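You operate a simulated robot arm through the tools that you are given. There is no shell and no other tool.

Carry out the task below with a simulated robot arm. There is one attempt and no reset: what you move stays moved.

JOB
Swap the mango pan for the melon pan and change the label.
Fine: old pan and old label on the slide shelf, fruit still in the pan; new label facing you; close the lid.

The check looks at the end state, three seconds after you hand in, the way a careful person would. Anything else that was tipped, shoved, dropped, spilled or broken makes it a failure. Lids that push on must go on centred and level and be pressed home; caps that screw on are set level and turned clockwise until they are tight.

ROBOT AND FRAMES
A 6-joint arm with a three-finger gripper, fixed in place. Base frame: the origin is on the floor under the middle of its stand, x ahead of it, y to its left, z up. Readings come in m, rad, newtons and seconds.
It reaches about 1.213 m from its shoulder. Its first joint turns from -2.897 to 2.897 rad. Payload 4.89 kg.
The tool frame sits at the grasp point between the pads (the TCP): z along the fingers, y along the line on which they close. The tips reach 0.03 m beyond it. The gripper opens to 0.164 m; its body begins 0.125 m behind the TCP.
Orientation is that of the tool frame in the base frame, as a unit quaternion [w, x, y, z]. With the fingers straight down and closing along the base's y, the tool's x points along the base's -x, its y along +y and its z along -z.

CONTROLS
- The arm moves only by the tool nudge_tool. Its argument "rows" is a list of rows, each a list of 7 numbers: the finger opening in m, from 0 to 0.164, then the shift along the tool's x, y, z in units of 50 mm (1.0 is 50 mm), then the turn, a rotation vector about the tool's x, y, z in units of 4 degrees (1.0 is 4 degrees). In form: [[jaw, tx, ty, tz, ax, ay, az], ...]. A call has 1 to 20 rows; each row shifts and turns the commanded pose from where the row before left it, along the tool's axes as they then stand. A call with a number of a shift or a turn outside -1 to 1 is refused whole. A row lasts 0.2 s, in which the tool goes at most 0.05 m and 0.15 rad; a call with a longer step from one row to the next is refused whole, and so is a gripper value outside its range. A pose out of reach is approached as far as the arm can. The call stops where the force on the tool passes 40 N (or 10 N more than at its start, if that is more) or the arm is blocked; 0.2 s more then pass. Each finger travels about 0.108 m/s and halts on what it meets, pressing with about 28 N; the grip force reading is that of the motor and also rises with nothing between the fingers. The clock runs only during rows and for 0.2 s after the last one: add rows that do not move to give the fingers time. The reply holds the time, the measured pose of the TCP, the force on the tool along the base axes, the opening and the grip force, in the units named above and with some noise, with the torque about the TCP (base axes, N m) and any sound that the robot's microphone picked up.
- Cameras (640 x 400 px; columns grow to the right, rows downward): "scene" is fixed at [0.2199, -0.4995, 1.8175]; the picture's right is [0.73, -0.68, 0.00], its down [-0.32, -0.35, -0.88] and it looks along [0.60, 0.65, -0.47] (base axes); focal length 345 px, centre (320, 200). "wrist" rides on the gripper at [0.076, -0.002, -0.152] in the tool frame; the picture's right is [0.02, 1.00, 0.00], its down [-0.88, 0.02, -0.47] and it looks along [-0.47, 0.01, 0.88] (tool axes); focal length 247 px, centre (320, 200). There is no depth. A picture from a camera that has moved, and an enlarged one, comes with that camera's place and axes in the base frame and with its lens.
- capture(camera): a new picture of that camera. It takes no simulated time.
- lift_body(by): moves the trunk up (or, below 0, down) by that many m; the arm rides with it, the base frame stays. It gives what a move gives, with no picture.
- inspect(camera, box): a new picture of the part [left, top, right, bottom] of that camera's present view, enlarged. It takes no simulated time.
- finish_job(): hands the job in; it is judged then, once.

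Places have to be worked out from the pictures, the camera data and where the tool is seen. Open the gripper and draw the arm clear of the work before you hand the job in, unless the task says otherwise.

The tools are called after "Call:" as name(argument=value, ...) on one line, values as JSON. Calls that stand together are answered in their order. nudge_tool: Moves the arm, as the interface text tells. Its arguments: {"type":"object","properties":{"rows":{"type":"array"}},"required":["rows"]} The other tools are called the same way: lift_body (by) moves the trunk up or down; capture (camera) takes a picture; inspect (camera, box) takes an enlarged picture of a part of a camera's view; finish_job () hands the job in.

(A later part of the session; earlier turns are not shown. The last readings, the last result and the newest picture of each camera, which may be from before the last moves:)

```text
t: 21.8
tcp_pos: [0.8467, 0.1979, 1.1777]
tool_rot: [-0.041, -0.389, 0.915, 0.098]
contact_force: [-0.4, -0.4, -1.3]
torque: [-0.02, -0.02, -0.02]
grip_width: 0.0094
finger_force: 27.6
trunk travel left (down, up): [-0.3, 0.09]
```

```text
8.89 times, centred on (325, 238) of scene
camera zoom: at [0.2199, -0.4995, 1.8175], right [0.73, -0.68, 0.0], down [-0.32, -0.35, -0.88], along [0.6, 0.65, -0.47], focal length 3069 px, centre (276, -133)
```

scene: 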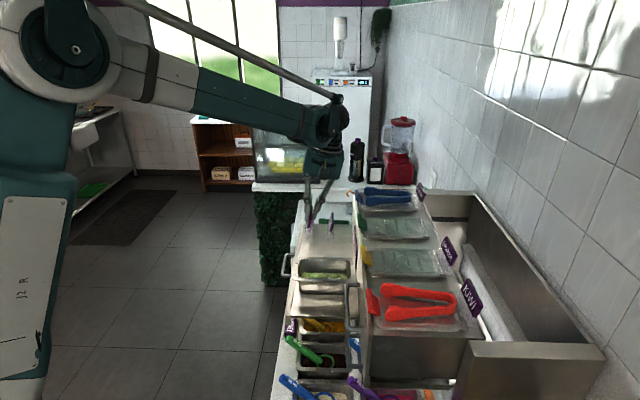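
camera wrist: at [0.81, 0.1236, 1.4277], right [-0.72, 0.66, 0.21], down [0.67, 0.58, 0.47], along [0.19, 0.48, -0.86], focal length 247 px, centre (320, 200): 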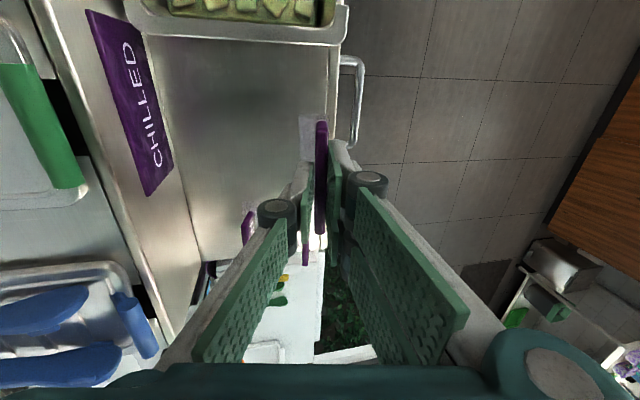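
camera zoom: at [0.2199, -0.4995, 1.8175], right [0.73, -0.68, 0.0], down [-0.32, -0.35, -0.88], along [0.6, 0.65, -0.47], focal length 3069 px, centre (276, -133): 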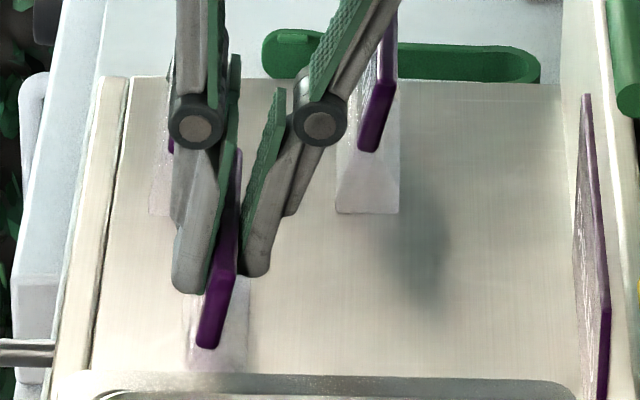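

No contact yet at TCP z 1.178; I expect touch-down near 1.168. I'll keep stepping down in small steps and watch the vertical force.

Call:
nudge_tool(rows=[[0.0, 0, -0.0104, 0.049, 0, 0, 0], [0.0, 0, 0, 0, 0, 0, 0]])

Call:
nudge_tool(rows=[[0.0, 0, -0.0083, 0.039, 0, 0, 0], [0.0, 0, 0, 0, 0, 0, 0]])

Call:
nudge_tool(rows=[[0.0, 0, -0.0062, 0.0293, 0, 0, 0], [0.0, 0, 0, 0, 0, 0, 0]])

```text
t: 22.4
tcp_pos: [0.8466, 0.1961, 1.1749]
tool_rot: [-0.041, -0.388, 0.916, 0.097]
contact_force: [2.6, 0.8, 9.2]
torque: [-0.14, 0.3, 0.01]
grip_width: 0.0096
finger_force: 28.0
trunk travel left (down, up): [-0.3, 0.09]
```

```text
t: 23.0
tcp_pos: [0.8452, 0.1958, 1.175]
tool_rot: [-0.041, -0.389, 0.915, 0.098]
contact_force: [9.5, -1.9, 30.2]
torque: [0.19, -0.02, -0.08]
grip_width: 0.0095
finger_force: 28.2
trunk travel left (down, up): [-0.3, 0.09]
```

```text
t: 23.6
tcp_pos: [0.845, 0.1961, 1.1725]
tool_rot: [-0.042, -0.389, 0.915, 0.098]
contact_force: [3.4, -3.3, 30.2]
torque: [0.06, 0.26, 0.01]
grip_width: 0.0094
finger_force: 28.0
trunk travel left (down, up): [-0.3, 0.09]
```

Contact came at TCP z about 1.1745 with 30 N pressing, so the deck-to-shelf height difference is about 0.1345 m. I'll ease off the pressure slightly before opening.

Call:
nudge_tool(rows=[[0.0, 0, 0.0115, -0.0545, 0, 0, 0], [0.0, 0, 0, 0, 0, 0, 0]])

```text
t: 24.2
tcp_pos: [0.8455, 0.1965, 1.1738]
tool_rot: [-0.042, -0.389, 0.915, 0.098]
contact_force: [-0.4, 0.3, 0.1]
torque: [-0.05, 0.0, 0.03]
grip_width: 0.0093
finger_force: 28.2
trunk travel left (down, up): [-0.3, 0.09]
```

The force is back to zero with the label standing on the shelf. I'll open the fingers gently and check that it stands.

Call:
nudge_tool(rows=[[0.012, 0, 0, 0, 0, 0, 0], [0.02, 0, 0, 0, 0, 0, 0], [0.03, 0, 0, 0, 0, 0, 0], [0.04, 0, 0, 0, 0, 0, 0], [0.05, 0, 0, 0, 0, 0, 0]])

Call:
inspect(camera="scene", box=[295, 205, 355, 260])

Call:
inspect(camera="wrist", box=[220, 80, 380, 240])

```text
t: 25.4
tcp_pos: [0.8461, 0.1963, 1.1745]
tool_rot: [-0.042, -0.389, 0.915, 0.097]
contact_force: [0.9, -0.8, -0.2]
torque: [-0.01, 0.01, 0.01]
grip_width: 0.0498
finger_force: 0.0
trunk travel left (down, up): [-0.3, 0.09]
```

```text
7.27 times, centred on (325, 232) of scene
camera zoom: at [0.2199, -0.4995, 1.8175], right [0.73, -0.68, 0.0], down [-0.32, -0.35, -0.88], along [0.6, 0.65, -0.47], focal length 2511 px, centre (284, -36)
```

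zoom: 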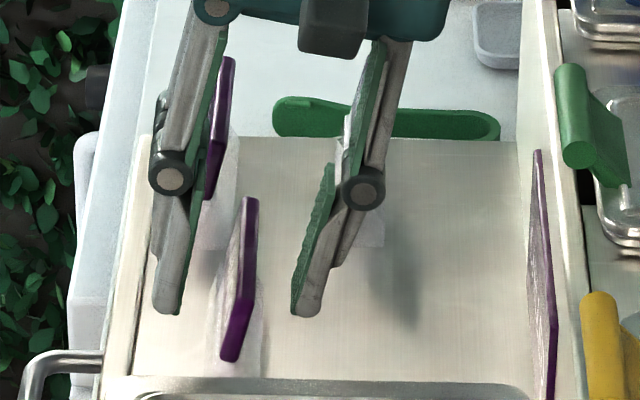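

```text
2.50 times, centred on (300, 160) of wrist
camera zoom: at [0.8177, 0.1171, 1.3237], right [-0.72, 0.66, 0.21], down [0.67, 0.58, 0.47], along [0.19, 0.48, -0.86], focal length 617 px, centre (370, 300)
```

zoom: 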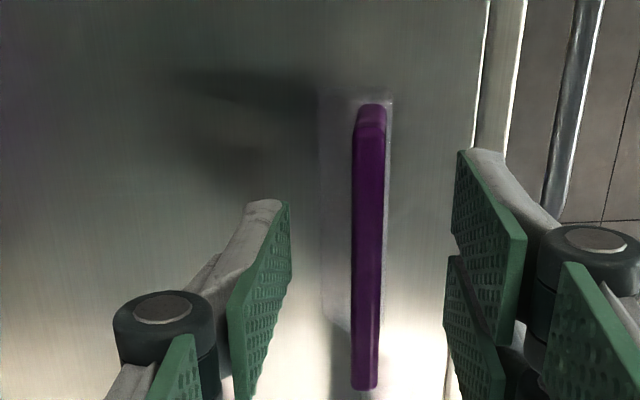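

The old label stands on its own on the shelf. I'll back the tool out along its axis, level it, and start turning it back so the fingers close along the row for the lid's bar.

Call:
nudge_tool(rows=[[0.06, 0, 0, -0.6, 0, 0, 0], [0.06, 0, 0, -1, 0, 0, 0], [0.06, 0, 0, -1, 0, 0, 0], [0.06, 0, 0, -1, 0, 0, 0], [0.06, 0, 0, -1, 0, 0, 0], [0.06, 0, 0, 0, 0.76, 0, 0], [0.06, 0, 0, 0, 0.76, 0, 0], [0.06, 0, 0, 0, 0.76, 0, 0], [0.06, 0, 0, 0, 0.76, 0, 0], [0.06, 0, 0, 0, 0, 0, 1], [0.07, 0, 0, 0, 0, 0, 1], [0.08, 0, 0, 0, 0, 0, 1], [0.09, 0, 0, 0, 0, 0, 1], [0.1, 0, 0, 0, 0, 0, 1], [0.1, 0, 0, 0, 0, 0, 1], [0.1, 0, 0, 0, 0, 0, 1], [0.1, 0, 0, 0, 0, 0, 1], [0.1, 0, 0, 0, 0, 0, 1], [0.1, 0, 0, 0, 0, 0, 1]])

Call:
nudge_tool(rows=[[0.1, 0, 0, 0, 0, 0, 1], [0.1, 0, 0, 0, 0, 0, 1], [0.1, 0, 0, 0, 0, 0, 1], [0.1, 0, 0, 0, 0, 0, 1], [0.1, 0, 0, 0, 0, 0, 1], [0.1, 0, 0, 0, 0, 0, 1], [0.1, 0, 0, 0, 0, 0, 1], [0.1, 0, 0, 0, 0, 0, 1], [0.1, 0, 0, 0, 0, 0, 1], [0.1, 0, 0, 0, 0, 0, 1], [0.1, 0, 0, 0, 0, 0, 1], [0.1, 0, 0, 0, 0, 0, 1], [0.1, 0, 0, 0, 0, 0, 0.5], [0.1, 0, 0, 0, 0, 0, 0]])

Call:
capture(camera="scene")

Call:
capture(camera="wrist")

```text
t: 29.4
tcp_pos: [0.8813, 0.1626, 1.3978]
tool_rot: [0.0, -0.053, 0.999, -0.001]
contact_force: [0.1, -0.1, 0.5]
torque: [0.02, -0.01, -0.01]
grip_width: 0.1
finger_force: 0.1
trunk travel left (down, up): [-0.3, 0.09]
```

```text
t: 32.4
tcp_pos: [0.8814, 0.1619, 1.3995]
tool_rot: [0.0, 0.375, 0.927, 0.0]
contact_force: [0.0, -0.2, -0.6]
torque: [0.0, -0.02, 0.02]
grip_width: 0.1001
finger_force: 0.0
trunk travel left (down, up): [-0.3, 0.09]
```

```text
taken
```

scene: 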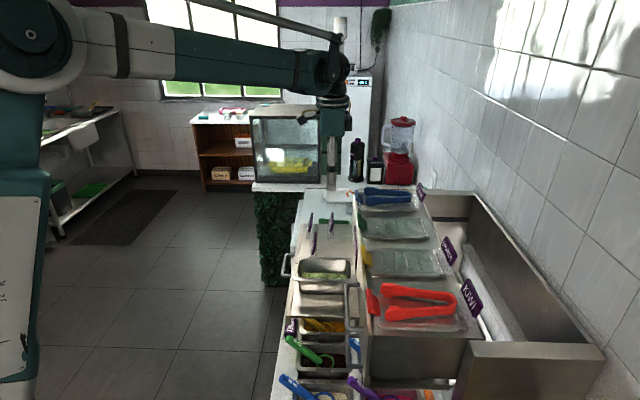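

```text
taken
camera wrist: at [0.8254, 0.2134, 1.5527], right [0.68, 0.73, 0.0], down [0.65, -0.6, 0.47], along [0.35, -0.32, -0.88], focal length 247 px, centre (320, 200)
```

wrist: 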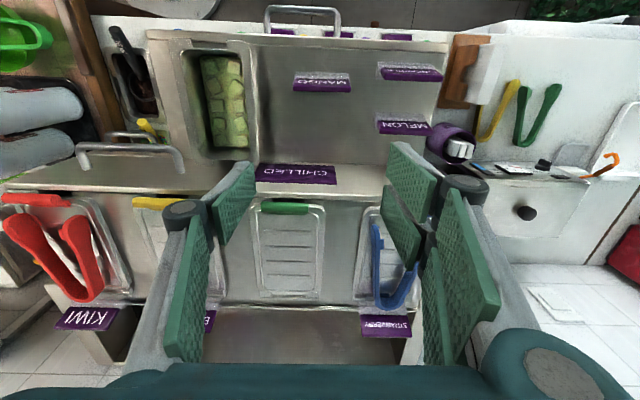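

The arm is clear and aligned again. I'll enlarge the view of the green bar to fix its position accurately.

Call:
inspect(camera="wrist", box=[240, 180, 340, 320])

Call:
inspect(camera="scene", box=[345, 205, 445, 255])

```text
2.86 times, centred on (290, 250) of wrist
camera zoom: at [0.8254, 0.2134, 1.5527], right [0.68, 0.73, 0.0], down [0.65, -0.6, 0.47], along [0.35, -0.32, -0.88], focal length 706 px, centre (406, 57)
```

zoom: 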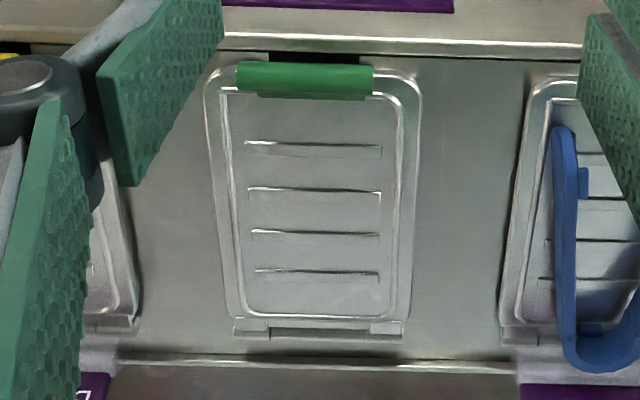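

```text
6.40 times, centred on (395, 230) of scene
camera zoom: at [0.2199, -0.4995, 1.8175], right [0.73, -0.68, 0.0], down [-0.32, -0.35, -0.88], along [0.6, 0.65, -0.47], focal length 2210 px, centre (-160, 8)
```

zoom: 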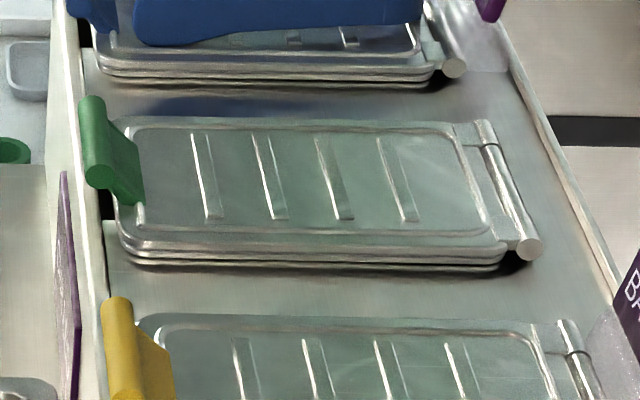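

The bar's centre comes out at (0.910, 0.073, 1.277), about 61 mm long. I'll move over it with 0.10 m opening and come down to just above.

Call:
nudge_tool(rows=[[0.1, -0.82, -0.44, 0, 0, 0, 0], [0.1, -0.82, -0.44, 0, 0, 0, 0], [0.1, 0, 0, 0.7, 0, 0, 0], [0.1, 0, 0, 0.7, 0, 0, 0], [0.1, 0, 0, 0, 0, 0, 0]])

Call:
capture(camera="wrist")

Call:
inspect(camera="scene", box=[320, 170, 440, 260])

```text
t: 33.6
tcp_pos: [0.9092, 0.0739, 1.3289]
tool_rot: [0.0, 0.374, 0.927, 0.0]
contact_force: [0.3, 1.1, -0.4]
torque: [-0.13, 0.06, -0.01]
grip_width: 0.0999
finger_force: 0.0
trunk travel left (down, up): [-0.3, 0.09]
```

```text
taken
camera wrist: at [0.8537, 0.1248, 1.4827], right [0.68, 0.73, 0.0], down [0.65, -0.6, 0.47], along [0.35, -0.32, -0.88], focal length 247 px, centre (320, 200)
```

wrist: 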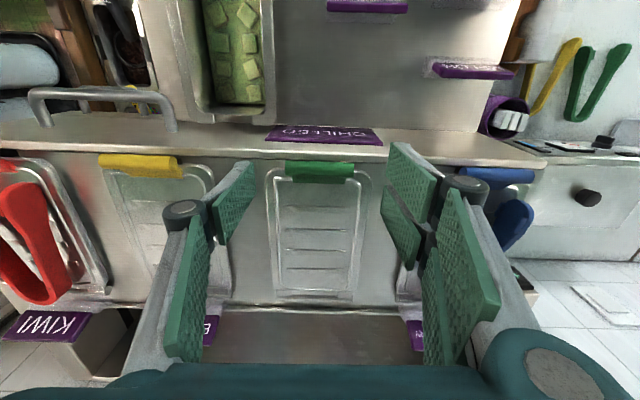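

```text
4.44 times, centred on (380, 215) of scene
camera zoom: at [0.2199, -0.4995, 1.8175], right [0.73, -0.68, 0.0], down [-0.32, -0.35, -0.88], along [0.6, 0.65, -0.47], focal length 1535 px, centre (53, 133)
```

zoom: 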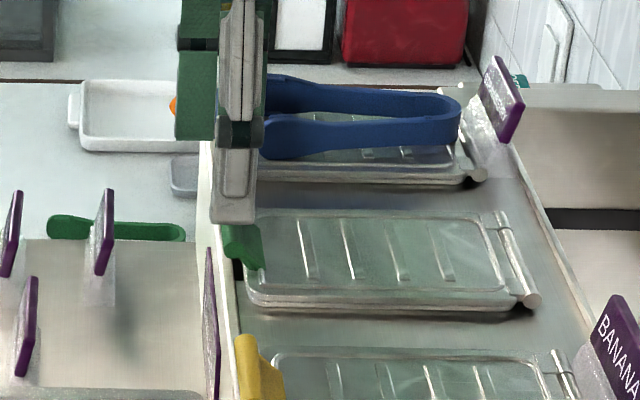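

Alignment looks good laterally. I'll zoom to refine the fore–aft offset before descending.

Call:
inspect(camera="wrist", box=[240, 130, 400, 230])

Call:
inspect(camera="scene", box=[355, 200, 400, 240])

```text
4.00 times, centred on (320, 180) of wrist
camera zoom: at [0.8537, 0.1248, 1.4827], right [0.68, 0.73, 0.0], down [0.65, -0.6, 0.47], along [0.35, -0.32, -0.88], focal length 988 px, centre (320, 280)
```

zoom: 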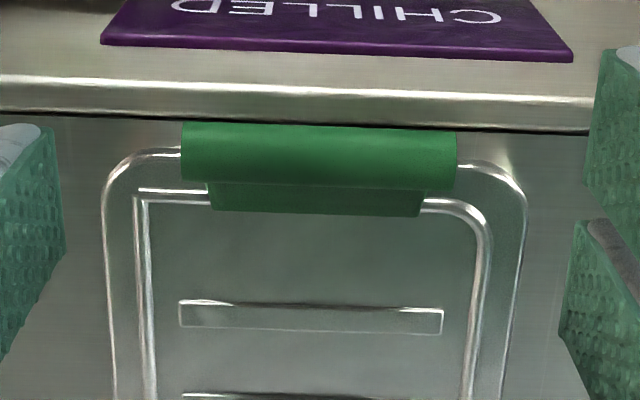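

```text
10.00 times, centred on (378, 220) of scene
camera zoom: at [0.2199, -0.4995, 1.8175], right [0.73, -0.68, 0.0], down [-0.32, -0.35, -0.88], along [0.6, 0.65, -0.47], focal length 3453 px, centre (-255, 0)
```

zoom: 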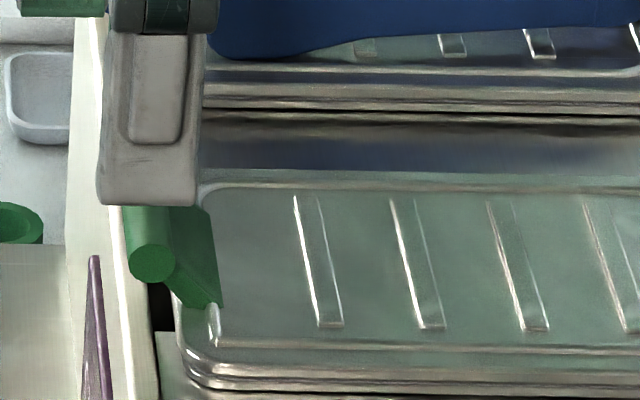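

Bar centre confirmed at n≈-0.604, z≈1.276. I'll descend so the fingertips sit at about z 1.262, either side of the bar's ends.

Call:
nudge_tool(rows=[[0.1, -0.05, 0, 0.3, 0, 0, 0], [0.1, 0, 0, 0.3, 0, 0, 0], [0.1, 0, 0, 0.14, 0, 0, 0], [0.1, 0, 0, 0, 0, 0, 0]])

Call:
inspect(camera="wrist", box=[240, 130, 400, 230])

Call:
inspect(camera="scene", box=[345, 200, 405, 240])

```text
t: 34.6
tcp_pos: [0.9114, 0.0712, 1.2923]
tool_rot: [0.001, 0.374, 0.927, 0.0]
contact_force: [-0.1, -0.1, -0.3]
torque: [0.04, -0.03, -0.01]
grip_width: 0.1
finger_force: 0.1
trunk travel left (down, up): [-0.3, 0.09]
```

```text
4.00 times, centred on (320, 180) of wrist
camera zoom: at [0.8558, 0.1222, 1.4463], right [0.68, 0.73, 0.0], down [0.65, -0.6, 0.47], along [0.35, -0.32, -0.88], focal length 988 px, centre (320, 280)
```

zoom: 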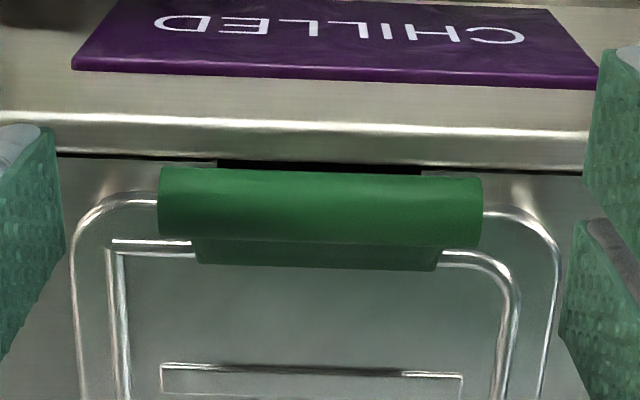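

```text
10.00 times, centred on (375, 220) of scene
camera zoom: at [0.2199, -0.4995, 1.8175], right [0.73, -0.68, 0.0], down [-0.32, -0.35, -0.88], along [0.6, 0.65, -0.47], focal length 3453 px, centre (-230, 0)
```

zoom: 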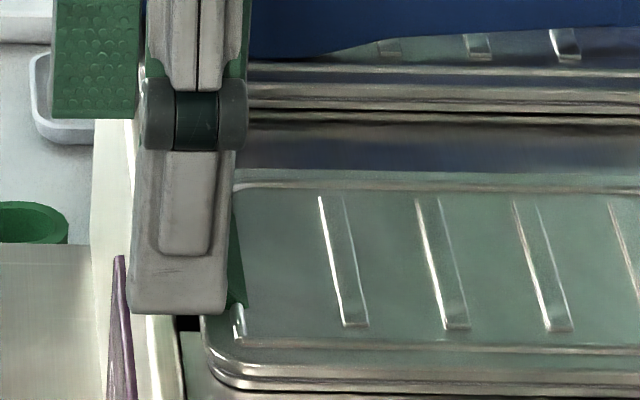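

Everything is clear and the bar is centred between the pads. I'll close on the bar's ends.

Call:
nudge_tool(rows=[[0.085, 0, 0, 0, 0, 0, 0], [0.07, 0, 0, 0, 0, 0, 0], [0.06, 0, 0, 0, 0, 0, 0], [0.05, 0, 0, 0, 0, 0, 0], [0.04, 0, 0, 0, 0, 0, 0], [0.04, 0, 0, 0, 0, 0, 0]])

Call:
inspect(camera="wrist", box=[240, 130, 400, 230])

```text
t: 36.0
tcp_pos: [0.9107, 0.0709, 1.2931]
tool_rot: [0.0, 0.375, 0.927, 0.0]
contact_force: [-0.2, 1.0, 2.6]
torque: [0.0, -0.07, -0.02]
grip_width: 0.0752
finger_force: 45.0
trunk travel left (down, up): [-0.3, 0.09]
```

```text
4.00 times, centred on (320, 180) of wrist
camera zoom: at [0.8559, 0.1223, 1.4464], right [0.68, 0.73, 0.0], down [0.65, -0.6, 0.47], along [0.35, -0.32, -0.88], focal length 988 px, centre (320, 280)
```

zoom: 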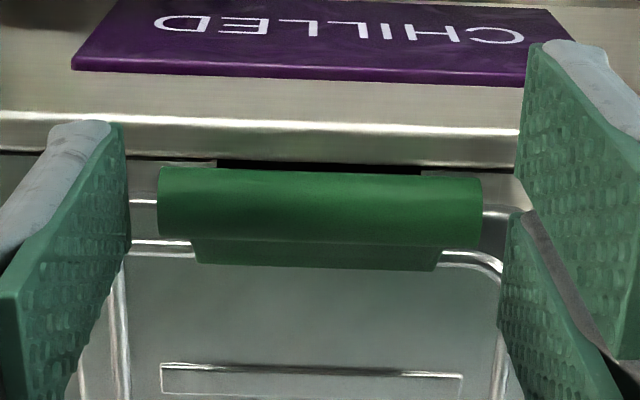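

The fingers stalled at 75 mm before reaching the bar; the tips seem to be catching the lid's raised ridge. I'll reopen a little, rise 6 mm and close again.

Call:
nudge_tool(rows=[[0.09, 0, 0, 0, 0, 0, 0], [0.095, 0, 0, -0.12, 0, 0, 0], [0.095, 0, 0, 0, 0, 0, 0], [0.08, 0, 0, 0, 0, 0, 0], [0.065, 0, 0, 0, 0, 0, 0], [0.055, 0, 0, 0, 0, 0, 0], [0.045, 0, 0, 0, 0, 0, 0], [0.045, 0, 0, 0, 0, 0, 0]])

Call:
inspect(camera="wrist", box=[240, 130, 400, 230])

Call:
inspect(camera="scene", box=[345, 200, 405, 240])

```text
t: 37.5
tcp_pos: [0.911, 0.0702, 1.2996]
tool_rot: [0.0, 0.375, 0.927, -0.001]
contact_force: [1.1, -1.6, 15.6]
torque: [-0.08, 0.08, -0.19]
grip_width: 0.006
finger_force: 16.7
trunk travel left (down, up): [-0.3, 0.09]
stopped in row 7: the force on the tool passed its limit at 44 N (the readings are from after the stop); the commanded pose is now the measured one
```

```text
4.00 times, centred on (320, 180) of wrist
camera zoom: at [0.856, 0.1219, 1.4534], right [0.68, 0.73, 0.0], down [0.65, -0.6, 0.47], along [0.35, -0.32, -0.88], focal length 988 px, centre (320, 280)
```

zoom: 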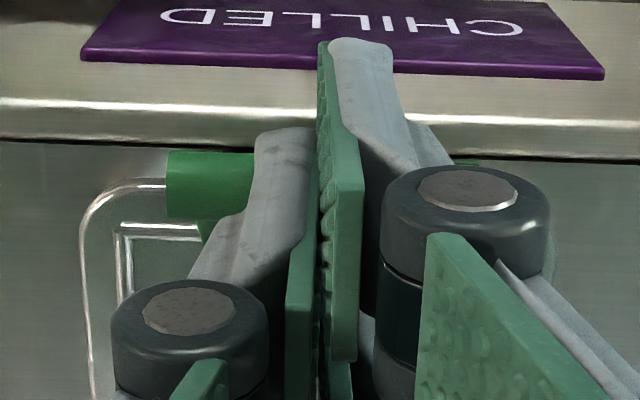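

```text
10.00 times, centred on (375, 220) of scene
camera zoom: at [0.2199, -0.4995, 1.8175], right [0.73, -0.68, 0.0], down [-0.32, -0.35, -0.88], along [0.6, 0.65, -0.47], focal length 3453 px, centre (-230, 0)
```

zoom: 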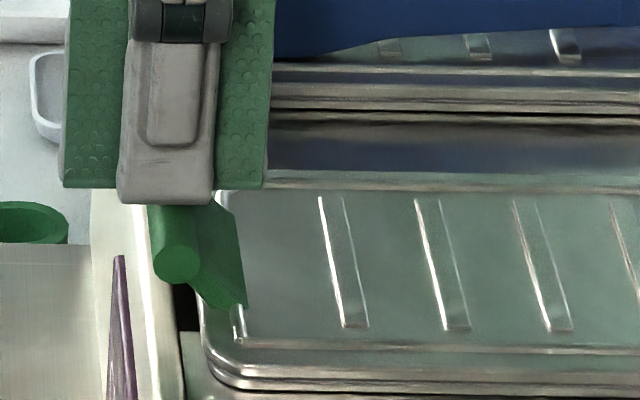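

The fingertips rode over the top of the bar and closed above it, so the tips were too high this time. I'll rise clear, reopen, and check nothing has moved.

Call:
nudge_tool(rows=[[0.006, 0, 0, -0.3, 0, 0, 0], [0.05, 0, 0, -0.3, 0, 0, 0], [0.1, 0, 0, 0, 0, 0, 0], [0.1, 0, 0, 0, 0, 0, 0], [0.1, 0, 0, 0, 0, 0, 0]])

Call:
inspect(camera="wrist", box=[220, 100, 420, 230])

Call:
inspect(camera="scene", box=[345, 195, 405, 240])

```text
t: 38.7
tcp_pos: [0.9098, 0.0693, 1.3297]
tool_rot: [-0.002, 0.374, 0.927, -0.001]
contact_force: [0.3, -0.2, 0.4]
torque: [0.03, 0.03, -0.02]
grip_width: 0.0999
finger_force: 0.1
trunk travel left (down, up): [-0.3, 0.09]
```

```text
3.08 times, centred on (320, 165) of wrist
camera zoom: at [0.8554, 0.1211, 1.4832], right [0.68, 0.73, 0.0], down [0.65, -0.6, 0.47], along [0.35, -0.32, -0.88], focal length 760 px, centre (320, 308)
```

zoom: 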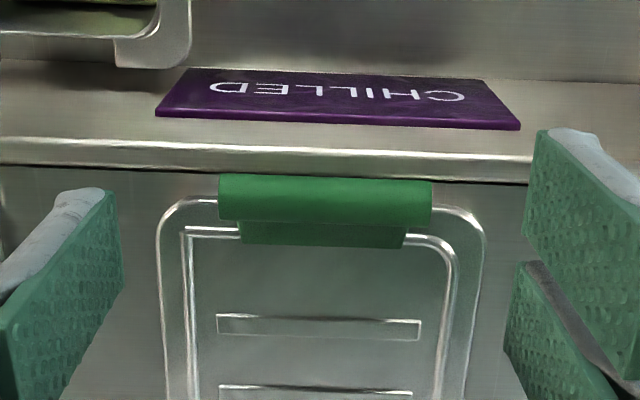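

```text
8.89 times, centred on (375, 218) of scene
camera zoom: at [0.2199, -0.4995, 1.8175], right [0.73, -0.68, 0.0], down [-0.32, -0.35, -0.88], along [0.6, 0.65, -0.47], focal length 3069 px, centre (-169, 44)
```

zoom: 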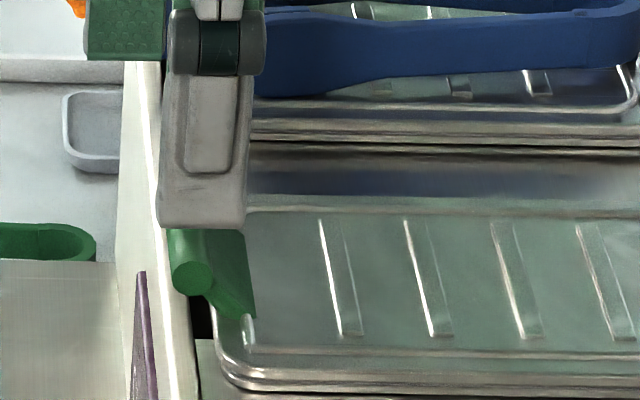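

The lid and bar are untouched. The raised panel on the lid (starting just behind the bar) blocked the tips, so I'll shift 15 mm toward the front edge and go lower, where the pads can reach the bar's ends squarely.

Call:
nudge_tool(rows=[[0.09, 0.3, 0.06, 0.2, 0, 0, 0], [0.09, 0, 0, 0.3, 0, 0, 0], [0.09, 0, 0, 0.2, 0, 0, 0], [0.09, 0, 0, 0.1, 0, 0, 0], [0.09, 0, 0, 0, 0, 0, 0]])

Call:
inspect(camera="wrist", box=[240, 120, 400, 220])

Call:
inspect(camera="scene", box=[345, 200, 405, 240])

```text
t: 39.9
tcp_pos: [0.9032, 0.0827, 1.2914]
tool_rot: [-0.001, 0.375, 0.927, 0.0]
contact_force: [-0.7, -0.7, 0.7]
torque: [0.02, -0.03, 0.02]
grip_width: 0.0901
finger_force: 0.1
trunk travel left (down, up): [-0.3, 0.09]
```

```text
4.00 times, centred on (320, 170) of wrist
camera zoom: at [0.8472, 0.134, 1.4438], right [0.68, 0.73, 0.0], down [0.65, -0.6, 0.47], along [0.35, -0.32, -0.88], focal length 988 px, centre (320, 320)
```

zoom: 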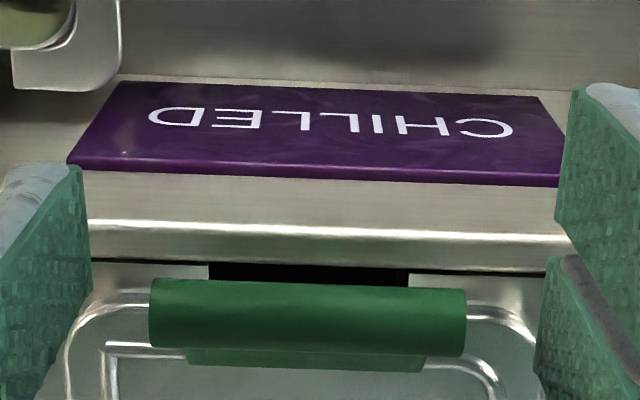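

```text
10.00 times, centred on (375, 220) of scene
camera zoom: at [0.2199, -0.4995, 1.8175], right [0.73, -0.68, 0.0], down [-0.32, -0.35, -0.88], along [0.6, 0.65, -0.47], focal length 3453 px, centre (-230, 0)
```

zoom: 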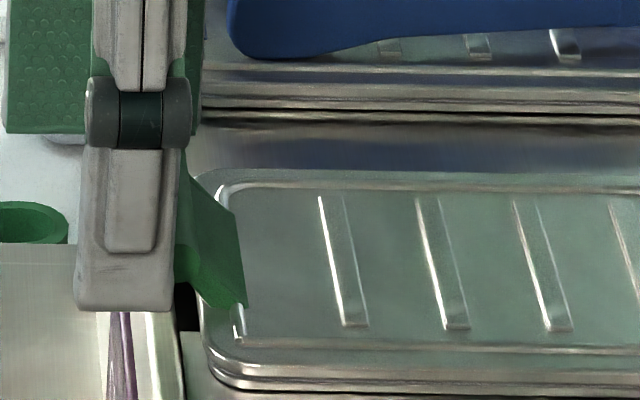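

The thumb now covers the front half of the bar's end and there's no contact. I'll close slowly.

Call:
nudge_tool(rows=[[0.08, 0, 0, 0, 0, 0, 0], [0.07, 0, 0, 0, 0, 0, 0], [0.062, 0, 0, 0, 0, 0, 0], [0.056, 0, 0, 0, 0, 0, 0], [0.052, 0, 0, 0, 0, 0, 0], [0.052, 0, 0, 0, 0, 0, 0]])

Call:
inspect(camera="wrist", box=[240, 120, 400, 220])

Call:
inspect(camera="scene", box=[345, 200, 405, 240])

```text
t: 41.3
tcp_pos: [0.902, 0.0833, 1.291]
tool_rot: [-0.001, 0.374, 0.927, -0.001]
contact_force: [-15.4, -10.2, -2.3]
torque: [-0.19, 0.77, -1.35]
grip_width: 0.0731
finger_force: 45.2
trunk travel left (down, up): [-0.3, 0.09]
```

```text
4.00 times, centred on (320, 170) of wrist
camera zoom: at [0.8463, 0.1332, 1.4445], right [0.68, 0.73, 0.0], down [0.65, -0.6, 0.47], along [0.35, -0.32, -0.88], focal length 988 px, centre (320, 320)
```

zoom: 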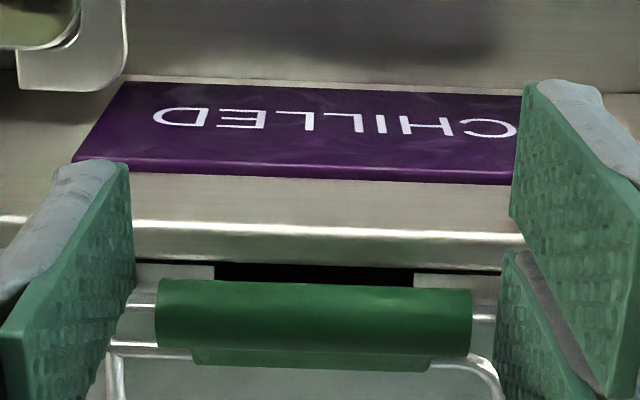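

```text
10.00 times, centred on (375, 220) of scene
camera zoom: at [0.2199, -0.4995, 1.8175], right [0.73, -0.68, 0.0], down [-0.32, -0.35, -0.88], along [0.6, 0.65, -0.47], focal length 3453 px, centre (-230, 0)
```

zoom: 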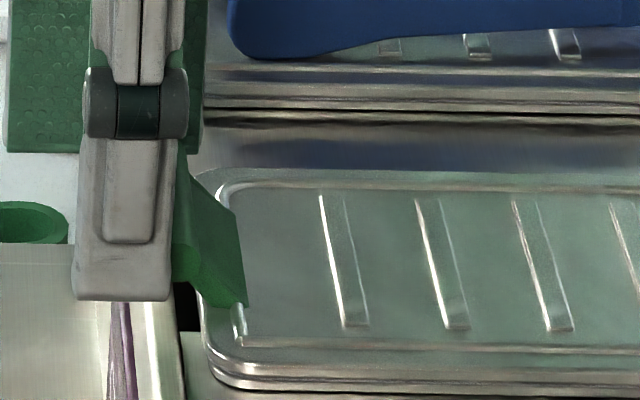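

The fingers meet resistance at the same ~74 mm width regardless of fore–aft position, so the bar evidently has rounded ends out to about ±37 mm – my first grip was actually a good, balanced hold on the bar. I'll reopen, move back over the bar's axis at the first height and close again.

Call:
nudge_tool(rows=[[0.085, 0, 0, 0, 0, 0, 0], [0.095, 0, 0, 0, 0, 0, 0], [0.095, -0.27, -0.02, -0.02, 0, 0, 0], [0.095, 0, 0, 0, 0, 0, 0], [0.085, 0, 0, 0, 0, 0, 0], [0.075, 0, 0, 0, 0, 0, 0], [0.066, 0, 0, 0, 0, 0, 0], [0.06, 0, 0, 0, 0, 0, 0], [0.06, 0, 0, 0, 0, 0, 0]])

Call:
inspect(camera="wrist", box=[240, 130, 400, 230])

```text
t: 43.3
tcp_pos: [0.91, 0.0723, 1.2932]
tool_rot: [0.0, 0.375, 0.927, 0.0]
contact_force: [-5.2, -4.0, 0.9]
torque: [-0.3, 0.31, -0.04]
grip_width: 0.0752
finger_force: 45.2
trunk travel left (down, up): [-0.3, 0.09]
```

```text
4.00 times, centred on (320, 180) of wrist
camera zoom: at [0.8556, 0.123, 1.4459], right [0.68, 0.73, 0.0], down [0.65, -0.6, 0.47], along [0.35, -0.32, -0.88], focal length 988 px, centre (320, 280)
```

zoom: 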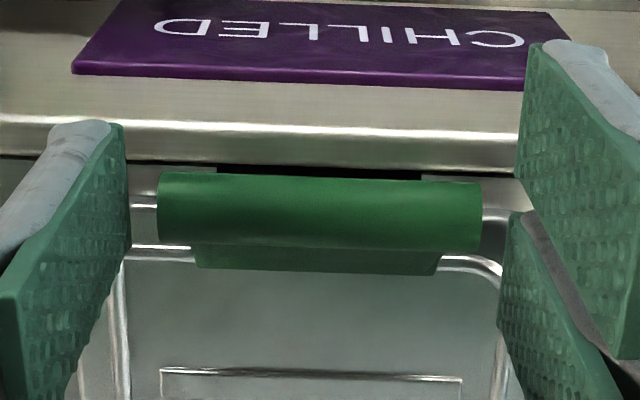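

Balanced grip again at 75 mm. I'll lift a little along the lid's arc about its hinge (n≈-0.795, z≈1.251) and check that the lid follows.

Call:
nudge_tool(rows=[[0.06, -0.022, 0, -0.165, 0, 0, 0], [0.06, -0.033, 0, -0.165, 0, 0, 0], [0.06, 0, 0, 0, 0, 0, 0]])

Call:
inspect(camera="wrist", box=[240, 130, 400, 230])

Call:
inspect(camera="scene", box=[345, 195, 435, 255])

```text
t: 44.1
tcp_pos: [0.9124, 0.0702, 1.307]
tool_rot: [-0.001, 0.374, 0.927, 0.0]
contact_force: [-13.0, -8.8, -7.9]
torque: [0.52, 1.3, -0.01]
grip_width: 0.0751
finger_force: 44.7
trunk travel left (down, up): [-0.3, 0.09]
```

```text
4.00 times, centred on (320, 180) of wrist
camera zoom: at [0.8574, 0.1213, 1.4618], right [0.68, 0.73, 0.0], down [0.65, -0.6, 0.47], along [0.35, -0.32, -0.88], focal length 988 px, centre (320, 280)
```

zoom: 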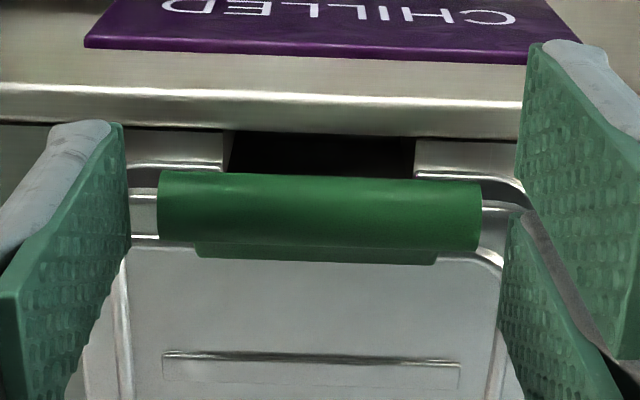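

```text
6.67 times, centred on (390, 225) of scene
camera zoom: at [0.2199, -0.4995, 1.8175], right [0.73, -0.68, 0.0], down [-0.32, -0.35, -0.88], along [0.6, 0.65, -0.47], focal length 2302 px, centre (-147, 33)
```

zoom: 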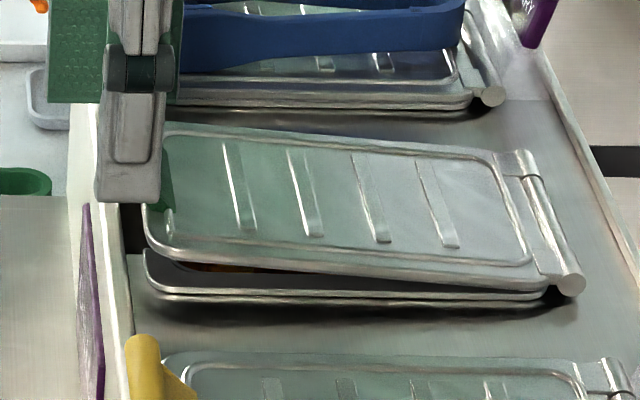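

The lid follows and I can see the pan's rim below it. I'll continue along the arc, tilting the tool a little with the lid, and nudge 1 mm to relieve the side force.

Call:
nudge_tool(rows=[[0.06, -0.091, -0.02, -0.323, 0, 0.315, 0], [0.06, -0.112, 0, -0.317, 0, 0.315, 0], [0.06, -0.133, 0, -0.309, 0, 0.315, 0], [0.06, -0.1525, 0, -0.301, 0, 0.315, 0]])

Call:
inspect(camera="scene", box=[340, 170, 450, 260])

Call:
capture(camera="wrist")

```text
t: 45.1
tcp_pos: [0.9325, 0.0522, 1.3701]
tool_rot: [-0.04, 0.374, 0.926, 0.016]
contact_force: [-0.7, 0.2, 1.7]
torque: [-0.03, -0.12, -0.04]
grip_width: 0.0607
finger_force: 0.1
trunk travel left (down, up): [-0.3, 0.09]
```

```text
4.44 times, centred on (395, 215) of scene
camera zoom: at [0.2199, -0.4995, 1.8175], right [0.73, -0.68, 0.0], down [-0.32, -0.35, -0.88], along [0.6, 0.65, -0.47], focal length 1535 px, centre (-13, 133)
```

zoom: 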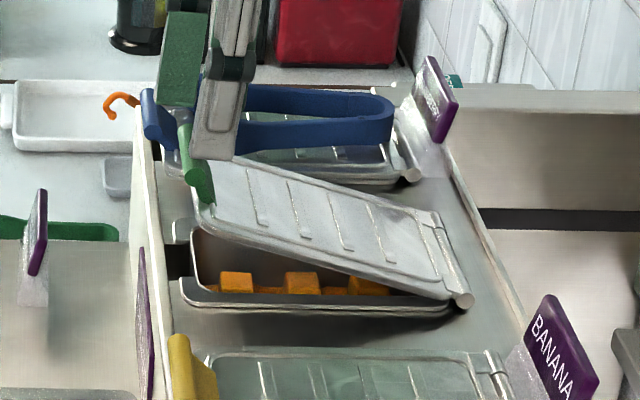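

```text
taken
camera wrist: at [0.8856, 0.0938, 1.5292], right [0.68, 0.73, 0.0], down [0.67, -0.62, 0.39], along [0.29, -0.27, -0.92], focal length 247 px, centre (320, 200)
```

wrist: 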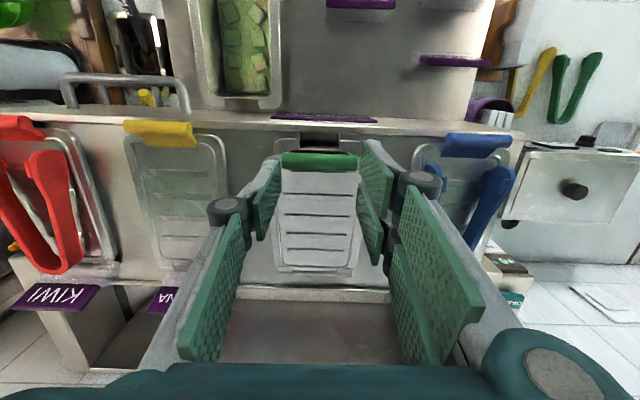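

The grip has slipped off (width dropped to the commanded 60 mm) with the lid part-way up. I'll hold still a moment and look at what the lid does.

Call:
nudge_tool(rows=[[0.06, 0, 0, 0, 0, 0, 0], [0.06, 0, 0, 0, 0, 0, 0]])

Call:
inspect(camera="scene", box=[340, 170, 450, 260])

Call:
inspect(camera="wrist", box=[220, 110, 420, 300])

```text
t: 45.7
tcp_pos: [0.9314, 0.052, 1.3695]
tool_rot: [-0.041, 0.374, 0.926, 0.015]
contact_force: [-0.2, 0.3, 0.9]
torque: [0.0, -0.01, 0.01]
grip_width: 0.0604
finger_force: 0.1
trunk travel left (down, up): [-0.3, 0.09]
```

```text
4.44 times, centred on (395, 215) of scene
camera zoom: at [0.2199, -0.4995, 1.8175], right [0.73, -0.68, 0.0], down [-0.32, -0.35, -0.88], along [0.6, 0.65, -0.47], focal length 1535 px, centre (-13, 133)
```

zoom: 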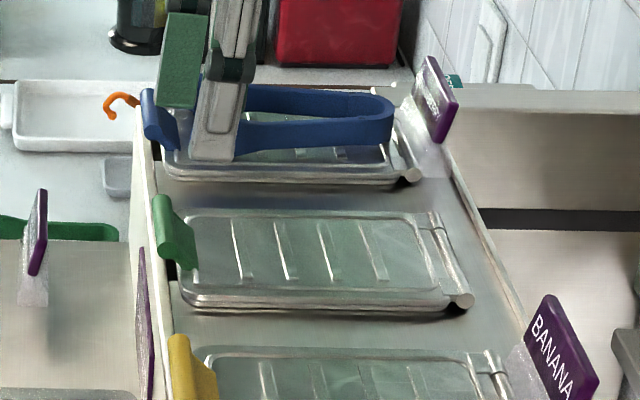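

```text
2.11 times, centred on (320, 205) of wrist
camera zoom: at [0.8859, 0.0938, 1.5283], right [0.68, 0.73, 0.0], down [0.67, -0.62, 0.39], along [0.29, -0.27, -0.92], focal length 520 px, centre (320, 190)
```

zoom: 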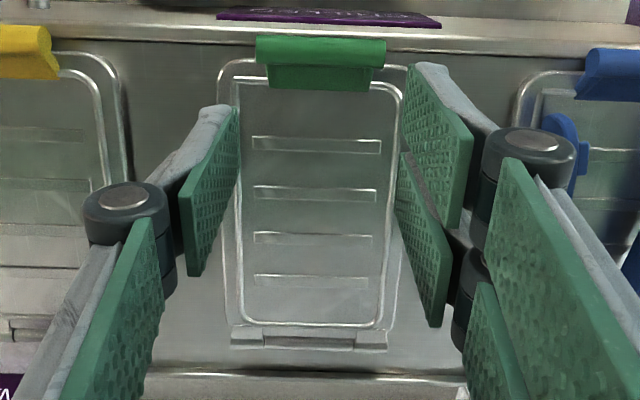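

The lid simply fell shut, no harm done. The hold was too near the fingertips, so I'll level the tool, go back over the bar, and probe lower so the tips reach underneath the bar's rounded ends.

Call:
nudge_tool(rows=[[0.08, 0, 0, 0, 0, -0.63, 0], [0.095, 0, 0, 0, 0, -0.63, 0], [0.095, 0.3, 0, 0.4, 0, 0, 0], [0.095, 0.27, 0, 0.4, 0, 0, 0], [0.095, 0, 0, 0.4, 0, 0, 0], [0.095, 0, 0, 0.3, 0, 0, 0], [0.095, 0, 0, 0, 0, 0, 0]])

Call:
nudge_tool(rows=[[0.095, 0, 0, 0.06, 0, 0, 0], [0.095, 0, 0, 0, 0, 0, 0]])

Call:
inspect(camera="wrist", box=[240, 130, 400, 230])

```text
t: 47.3
tcp_pos: [0.9114, 0.071, 1.2955]
tool_rot: [-0.001, 0.374, 0.927, -0.001]
contact_force: [0.3, 0.1, 0.0]
torque: [-0.02, 0.04, 0.01]
grip_width: 0.095
finger_force: 0.1
trunk travel left (down, up): [-0.3, 0.09]
```

```text
t: 47.9
tcp_pos: [0.9112, 0.0719, 1.2913]
tool_rot: [-0.001, 0.374, 0.928, 0.0]
contact_force: [0.3, -0.3, -0.1]
torque: [-0.02, 0.01, -0.01]
grip_width: 0.0952
finger_force: 0.0
trunk travel left (down, up): [-0.3, 0.09]
```

```text
4.00 times, centred on (320, 180) of wrist
camera zoom: at [0.8564, 0.1231, 1.4442], right [0.68, 0.73, 0.0], down [0.65, -0.6, 0.47], along [0.35, -0.32, -0.88], focal length 988 px, centre (320, 280)
```

zoom: 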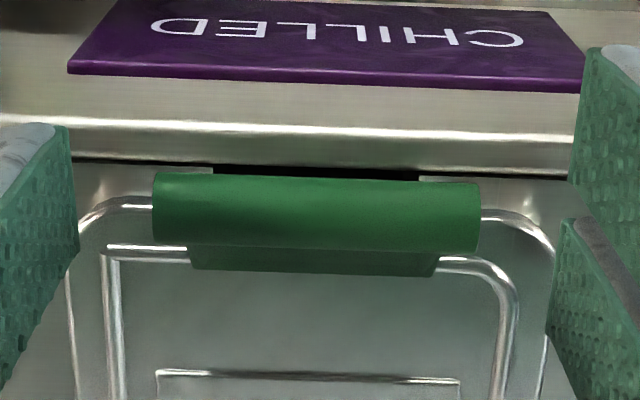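

No contact at z 1.291. I'll probe further down in 3 mm steps, watching the vertical force.

Call:
nudge_tool(rows=[[0.095, 0, 0, 0.06, 0, 0, 0], [0.095, 0, 0, 0, 0, 0, 0]])

Call:
nudge_tool(rows=[[0.095, 0, 0, 0.05, 0, 0, 0], [0.095, 0, 0, 0, 0, 0, 0]])

```text
t: 48.5
tcp_pos: [0.9118, 0.072, 1.2889]
tool_rot: [-0.002, 0.375, 0.927, 0.0]
contact_force: [-1.0, -0.2, 0.3]
torque: [-0.02, 0.0, -0.01]
grip_width: 0.095
finger_force: 0.1
trunk travel left (down, up): [-0.3, 0.09]
```

```text
t: 49.1
tcp_pos: [0.9114, 0.0718, 1.2851]
tool_rot: [-0.001, 0.375, 0.927, -0.001]
contact_force: [-0.6, -0.6, 0.0]
torque: [0.03, 0.0, 0.01]
grip_width: 0.095
finger_force: 0.1
trunk travel left (down, up): [-0.3, 0.09]
```

Still free at 1.285. A couple more small steps down.

Call:
nudge_tool(rows=[[0.095, 0, 0, 0.05, 0, 0, 0], [0.095, 0, 0, 0, 0, 0, 0]])

Call:
nudge_tool(rows=[[0.095, 0, 0, 0.04, 0, 0, 0], [0.095, 0, 0, 0, 0, 0, 0]])

Call:
inspect(camera="scene", box=[345, 200, 405, 240])

```text
t: 49.7
tcp_pos: [0.9103, 0.0717, 1.2833]
tool_rot: [0.0, 0.374, 0.927, -0.001]
contact_force: [0.0, -1.0, 0.3]
torque: [0.0, 0.0, -0.01]
grip_width: 0.0949
finger_force: 0.1
trunk travel left (down, up): [-0.3, 0.09]
```

```text
t: 50.3
tcp_pos: [0.9112, 0.0728, 1.2821]
tool_rot: [-0.002, 0.374, 0.927, 0.0]
contact_force: [-0.8, -0.2, 0.0]
torque: [0.01, 0.02, -0.05]
grip_width: 0.0949
finger_force: 0.1
trunk travel left (down, up): [-0.3, 0.09]
```

```text
10.00 times, centred on (375, 220) of scene
camera zoom: at [0.2199, -0.4995, 1.8175], right [0.73, -0.68, 0.0], down [-0.32, -0.35, -0.88], along [0.6, 0.65, -0.47], focal length 3453 px, centre (-230, 0)
```

zoom: 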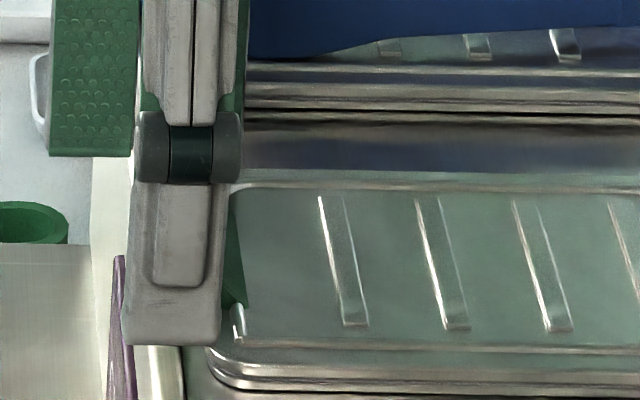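

Still clear at 1.282, so the bar now sits near the pad centres. I'll close here with a firmer closing command.

Call:
nudge_tool(rows=[[0.085, 0, 0, 0, 0, 0, 0], [0.075, 0, 0, 0, 0, 0, 0], [0.065, 0, 0, 0, 0, 0, 0], [0.05, 0, 0, 0, 0, 0, 0], [0.03, 0, 0, 0, 0, 0, 0], [0.03, 0, 0, 0, 0, 0, 0]])

Call:
inspect(camera="wrist", box=[240, 130, 400, 230])

```text
t: 51.7
tcp_pos: [0.9107, 0.0725, 1.2813]
tool_rot: [-0.001, 0.375, 0.927, -0.001]
contact_force: [-1.1, -0.5, 2.0]
torque: [-0.08, 0.03, 0.08]
grip_width: 0.074
finger_force: 44.9
trunk travel left (down, up): [-0.3, 0.09]
```

```text
4.00 times, centred on (320, 180) of wrist
camera zoom: at [0.8557, 0.1229, 1.4347], right [0.68, 0.73, 0.0], down [0.65, -0.6, 0.47], along [0.35, -0.32, -0.88], focal length 988 px, centre (320, 280)
```

zoom: 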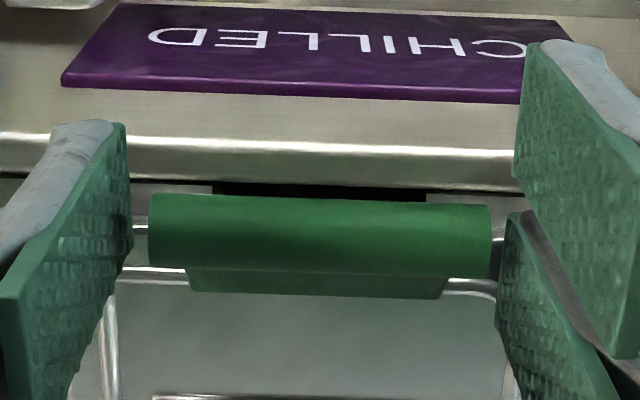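

Balanced grip at 74 mm with the bar about 6 mm below the pad centre. I'll lift along the arc slowly, two rows per 5°.

Call:
nudge_tool(rows=[[0.03, -0.028, 0, -0.165, 0, 0, 0], [0.03, -0.028, 0, -0.165, 0, 0, 0], [0.03, -0.042, 0, -0.162, 0, 0, 0], [0.03, -0.042, 0, -0.162, 0, 0, 0]])

Call:
inspect(camera="scene", box=[340, 170, 450, 260])

```text
t: 52.7
tcp_pos: [0.9159, 0.0673, 1.3142]
tool_rot: [-0.001, 0.375, 0.927, -0.001]
contact_force: [-15.1, -3.7, -5.6]
torque: [0.76, 1.1, 0.04]
grip_width: 0.0741
finger_force: 44.8
trunk travel left (down, up): [-0.3, 0.09]
```

```text
4.44 times, centred on (395, 215) of scene
camera zoom: at [0.2199, -0.4995, 1.8175], right [0.73, -0.68, 0.0], down [-0.32, -0.35, -0.88], along [0.6, 0.65, -0.47], focal length 1535 px, centre (-13, 133)
```

zoom: 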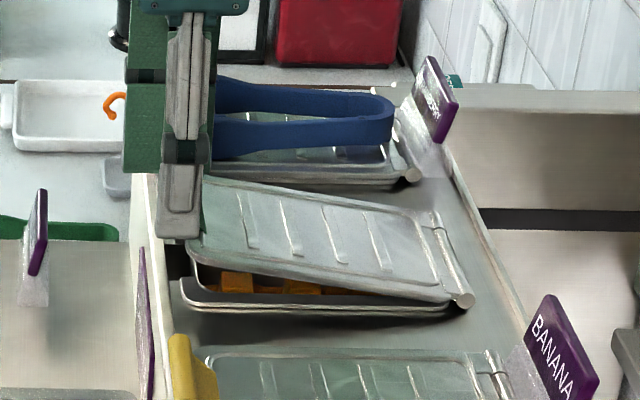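

The lid is up about 10° and held. I'll trim out about 1 mm of side and fore-aft strain and continue.

Call:
nudge_tool(rows=[[0.03, -0.036, -0.02, -0.157, 0, 0.2, 0], [0.03, -0.046, 0, -0.157, 0, 0.2, 0], [0.03, -0.06, 0, -0.152, 0, 0.2, 0], [0.03, -0.06, 0, -0.152, 0, 0.2, 0]])

Call:
inspect(camera="scene", box=[340, 150, 450, 260])

```text
t: 53.7
tcp_pos: [0.9257, 0.058, 1.3427]
tool_rot: [-0.026, 0.374, 0.927, 0.01]
contact_force: [2.6, -4.5, -10.7]
torque: [0.77, 0.74, -0.19]
grip_width: 0.0743
finger_force: 45.0
trunk travel left (down, up): [-0.3, 0.09]
```

```text
3.64 times, centred on (395, 205) of scene
camera zoom: at [0.2199, -0.4995, 1.8175], right [0.73, -0.68, 0.0], down [-0.32, -0.35, -0.88], along [0.6, 0.65, -0.47], focal length 1256 px, centre (47, 182)
```

zoom: 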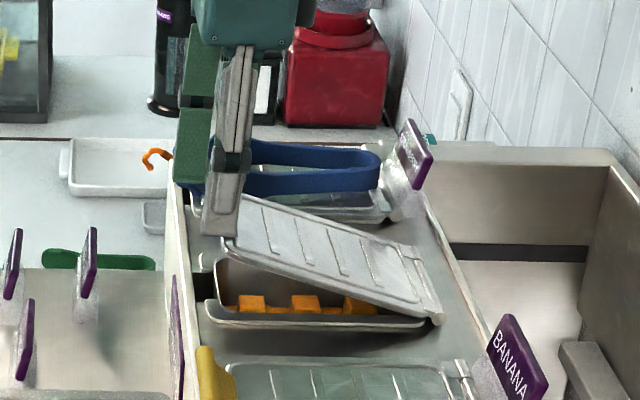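

Holding well at about 20° and forces are small. Continuing the arc with a slight inward correction.

Call:
nudge_tool(rows=[[0.03, -0.089, 0, -0.142, 0, 0.2, 0], [0.03, -0.075, 0, -0.15, 0, 0.2, 0], [0.03, -0.084, 0, -0.145, 0, 0.2, 0], [0.03, -0.084, 0, -0.145, 0, 0.2, 0], [0.03, -0.0925, 0, -0.14, 0, 0.2, 0], [0.03, -0.0925, 0, -0.14, 0, 0.2, 0]])

Call:
inspect(camera="scene", box=[340, 140, 450, 260])

```text
t: 55.1
tcp_pos: [0.9433, 0.0387, 1.3843]
tool_rot: [-0.066, 0.374, 0.925, 0.026]
contact_force: [-5.6, 2.6, -3.2]
torque: [0.6, 0.84, -0.11]
grip_width: 0.074
finger_force: 45.2
trunk travel left (down, up): [-0.3, 0.09]
```

```text
3.33 times, centred on (395, 200) of scene
camera zoom: at [0.2199, -0.4995, 1.8175], right [0.73, -0.68, 0.0], down [-0.32, -0.35, -0.88], along [0.6, 0.65, -0.47], focal length 1151 px, centre (70, 200)
```

zoom: 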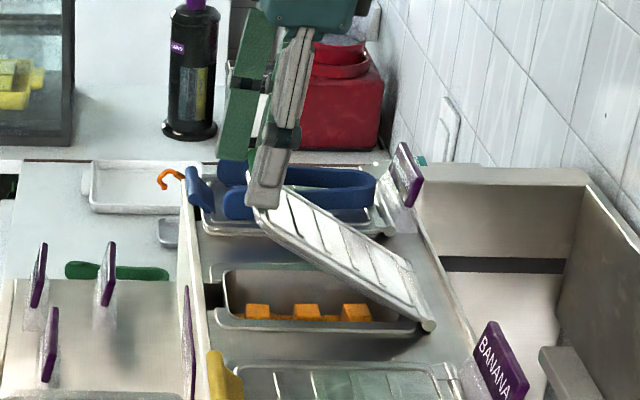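

About 35° open with low forces and the mango pan visible below. Continuing on to about 55°.

Call:
nudge_tool(rows=[[0.03, -0.101, 0, -0.134, 0, 0.2, 0], [0.03, -0.101, 0, -0.134, 0, 0.2, 0], [0.03, -0.109, 0, -0.128, 0, 0.2, 0], [0.03, -0.109, 0, -0.128, 0, 0.2, 0], [0.03, -0.116, 0, -0.122, 0, 0.2, 0], [0.03, -0.116, 0, -0.122, 0, 0.2, 0], [0.03, -0.123, 0, -0.115, 0, 0.2, 0], [0.03, -0.123, 0, -0.115, 0, 0.2, 0]])

Call:
inspect(camera="scene", box=[340, 120, 460, 260])

```text
t: 56.9
tcp_pos: [0.9806, 0.0021, 1.4254]
tool_rot: [-0.117, 0.372, 0.92, 0.046]
contact_force: [-21.2, 2.7, 16.8]
torque: [0.5, 1.33, 0.21]
grip_width: 0.0733
finger_force: 44.9
trunk travel left (down, up): [-0.3, 0.09]
```

```text
2.86 times, centred on (400, 190) of scene
camera zoom: at [0.2199, -0.4995, 1.8175], right [0.73, -0.68, 0.0], down [-0.32, -0.35, -0.88], along [0.6, 0.65, -0.47], focal length 987 px, centre (91, 229)
```

zoom: 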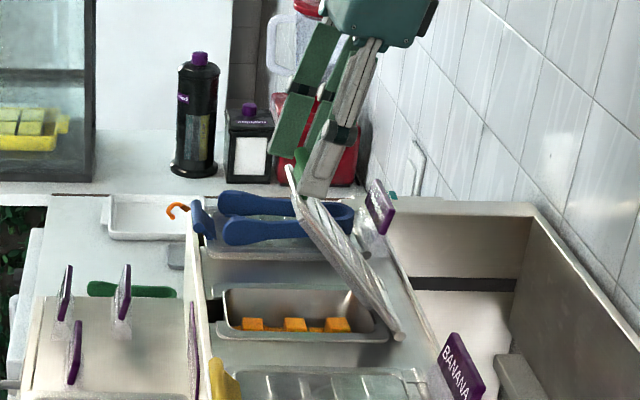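

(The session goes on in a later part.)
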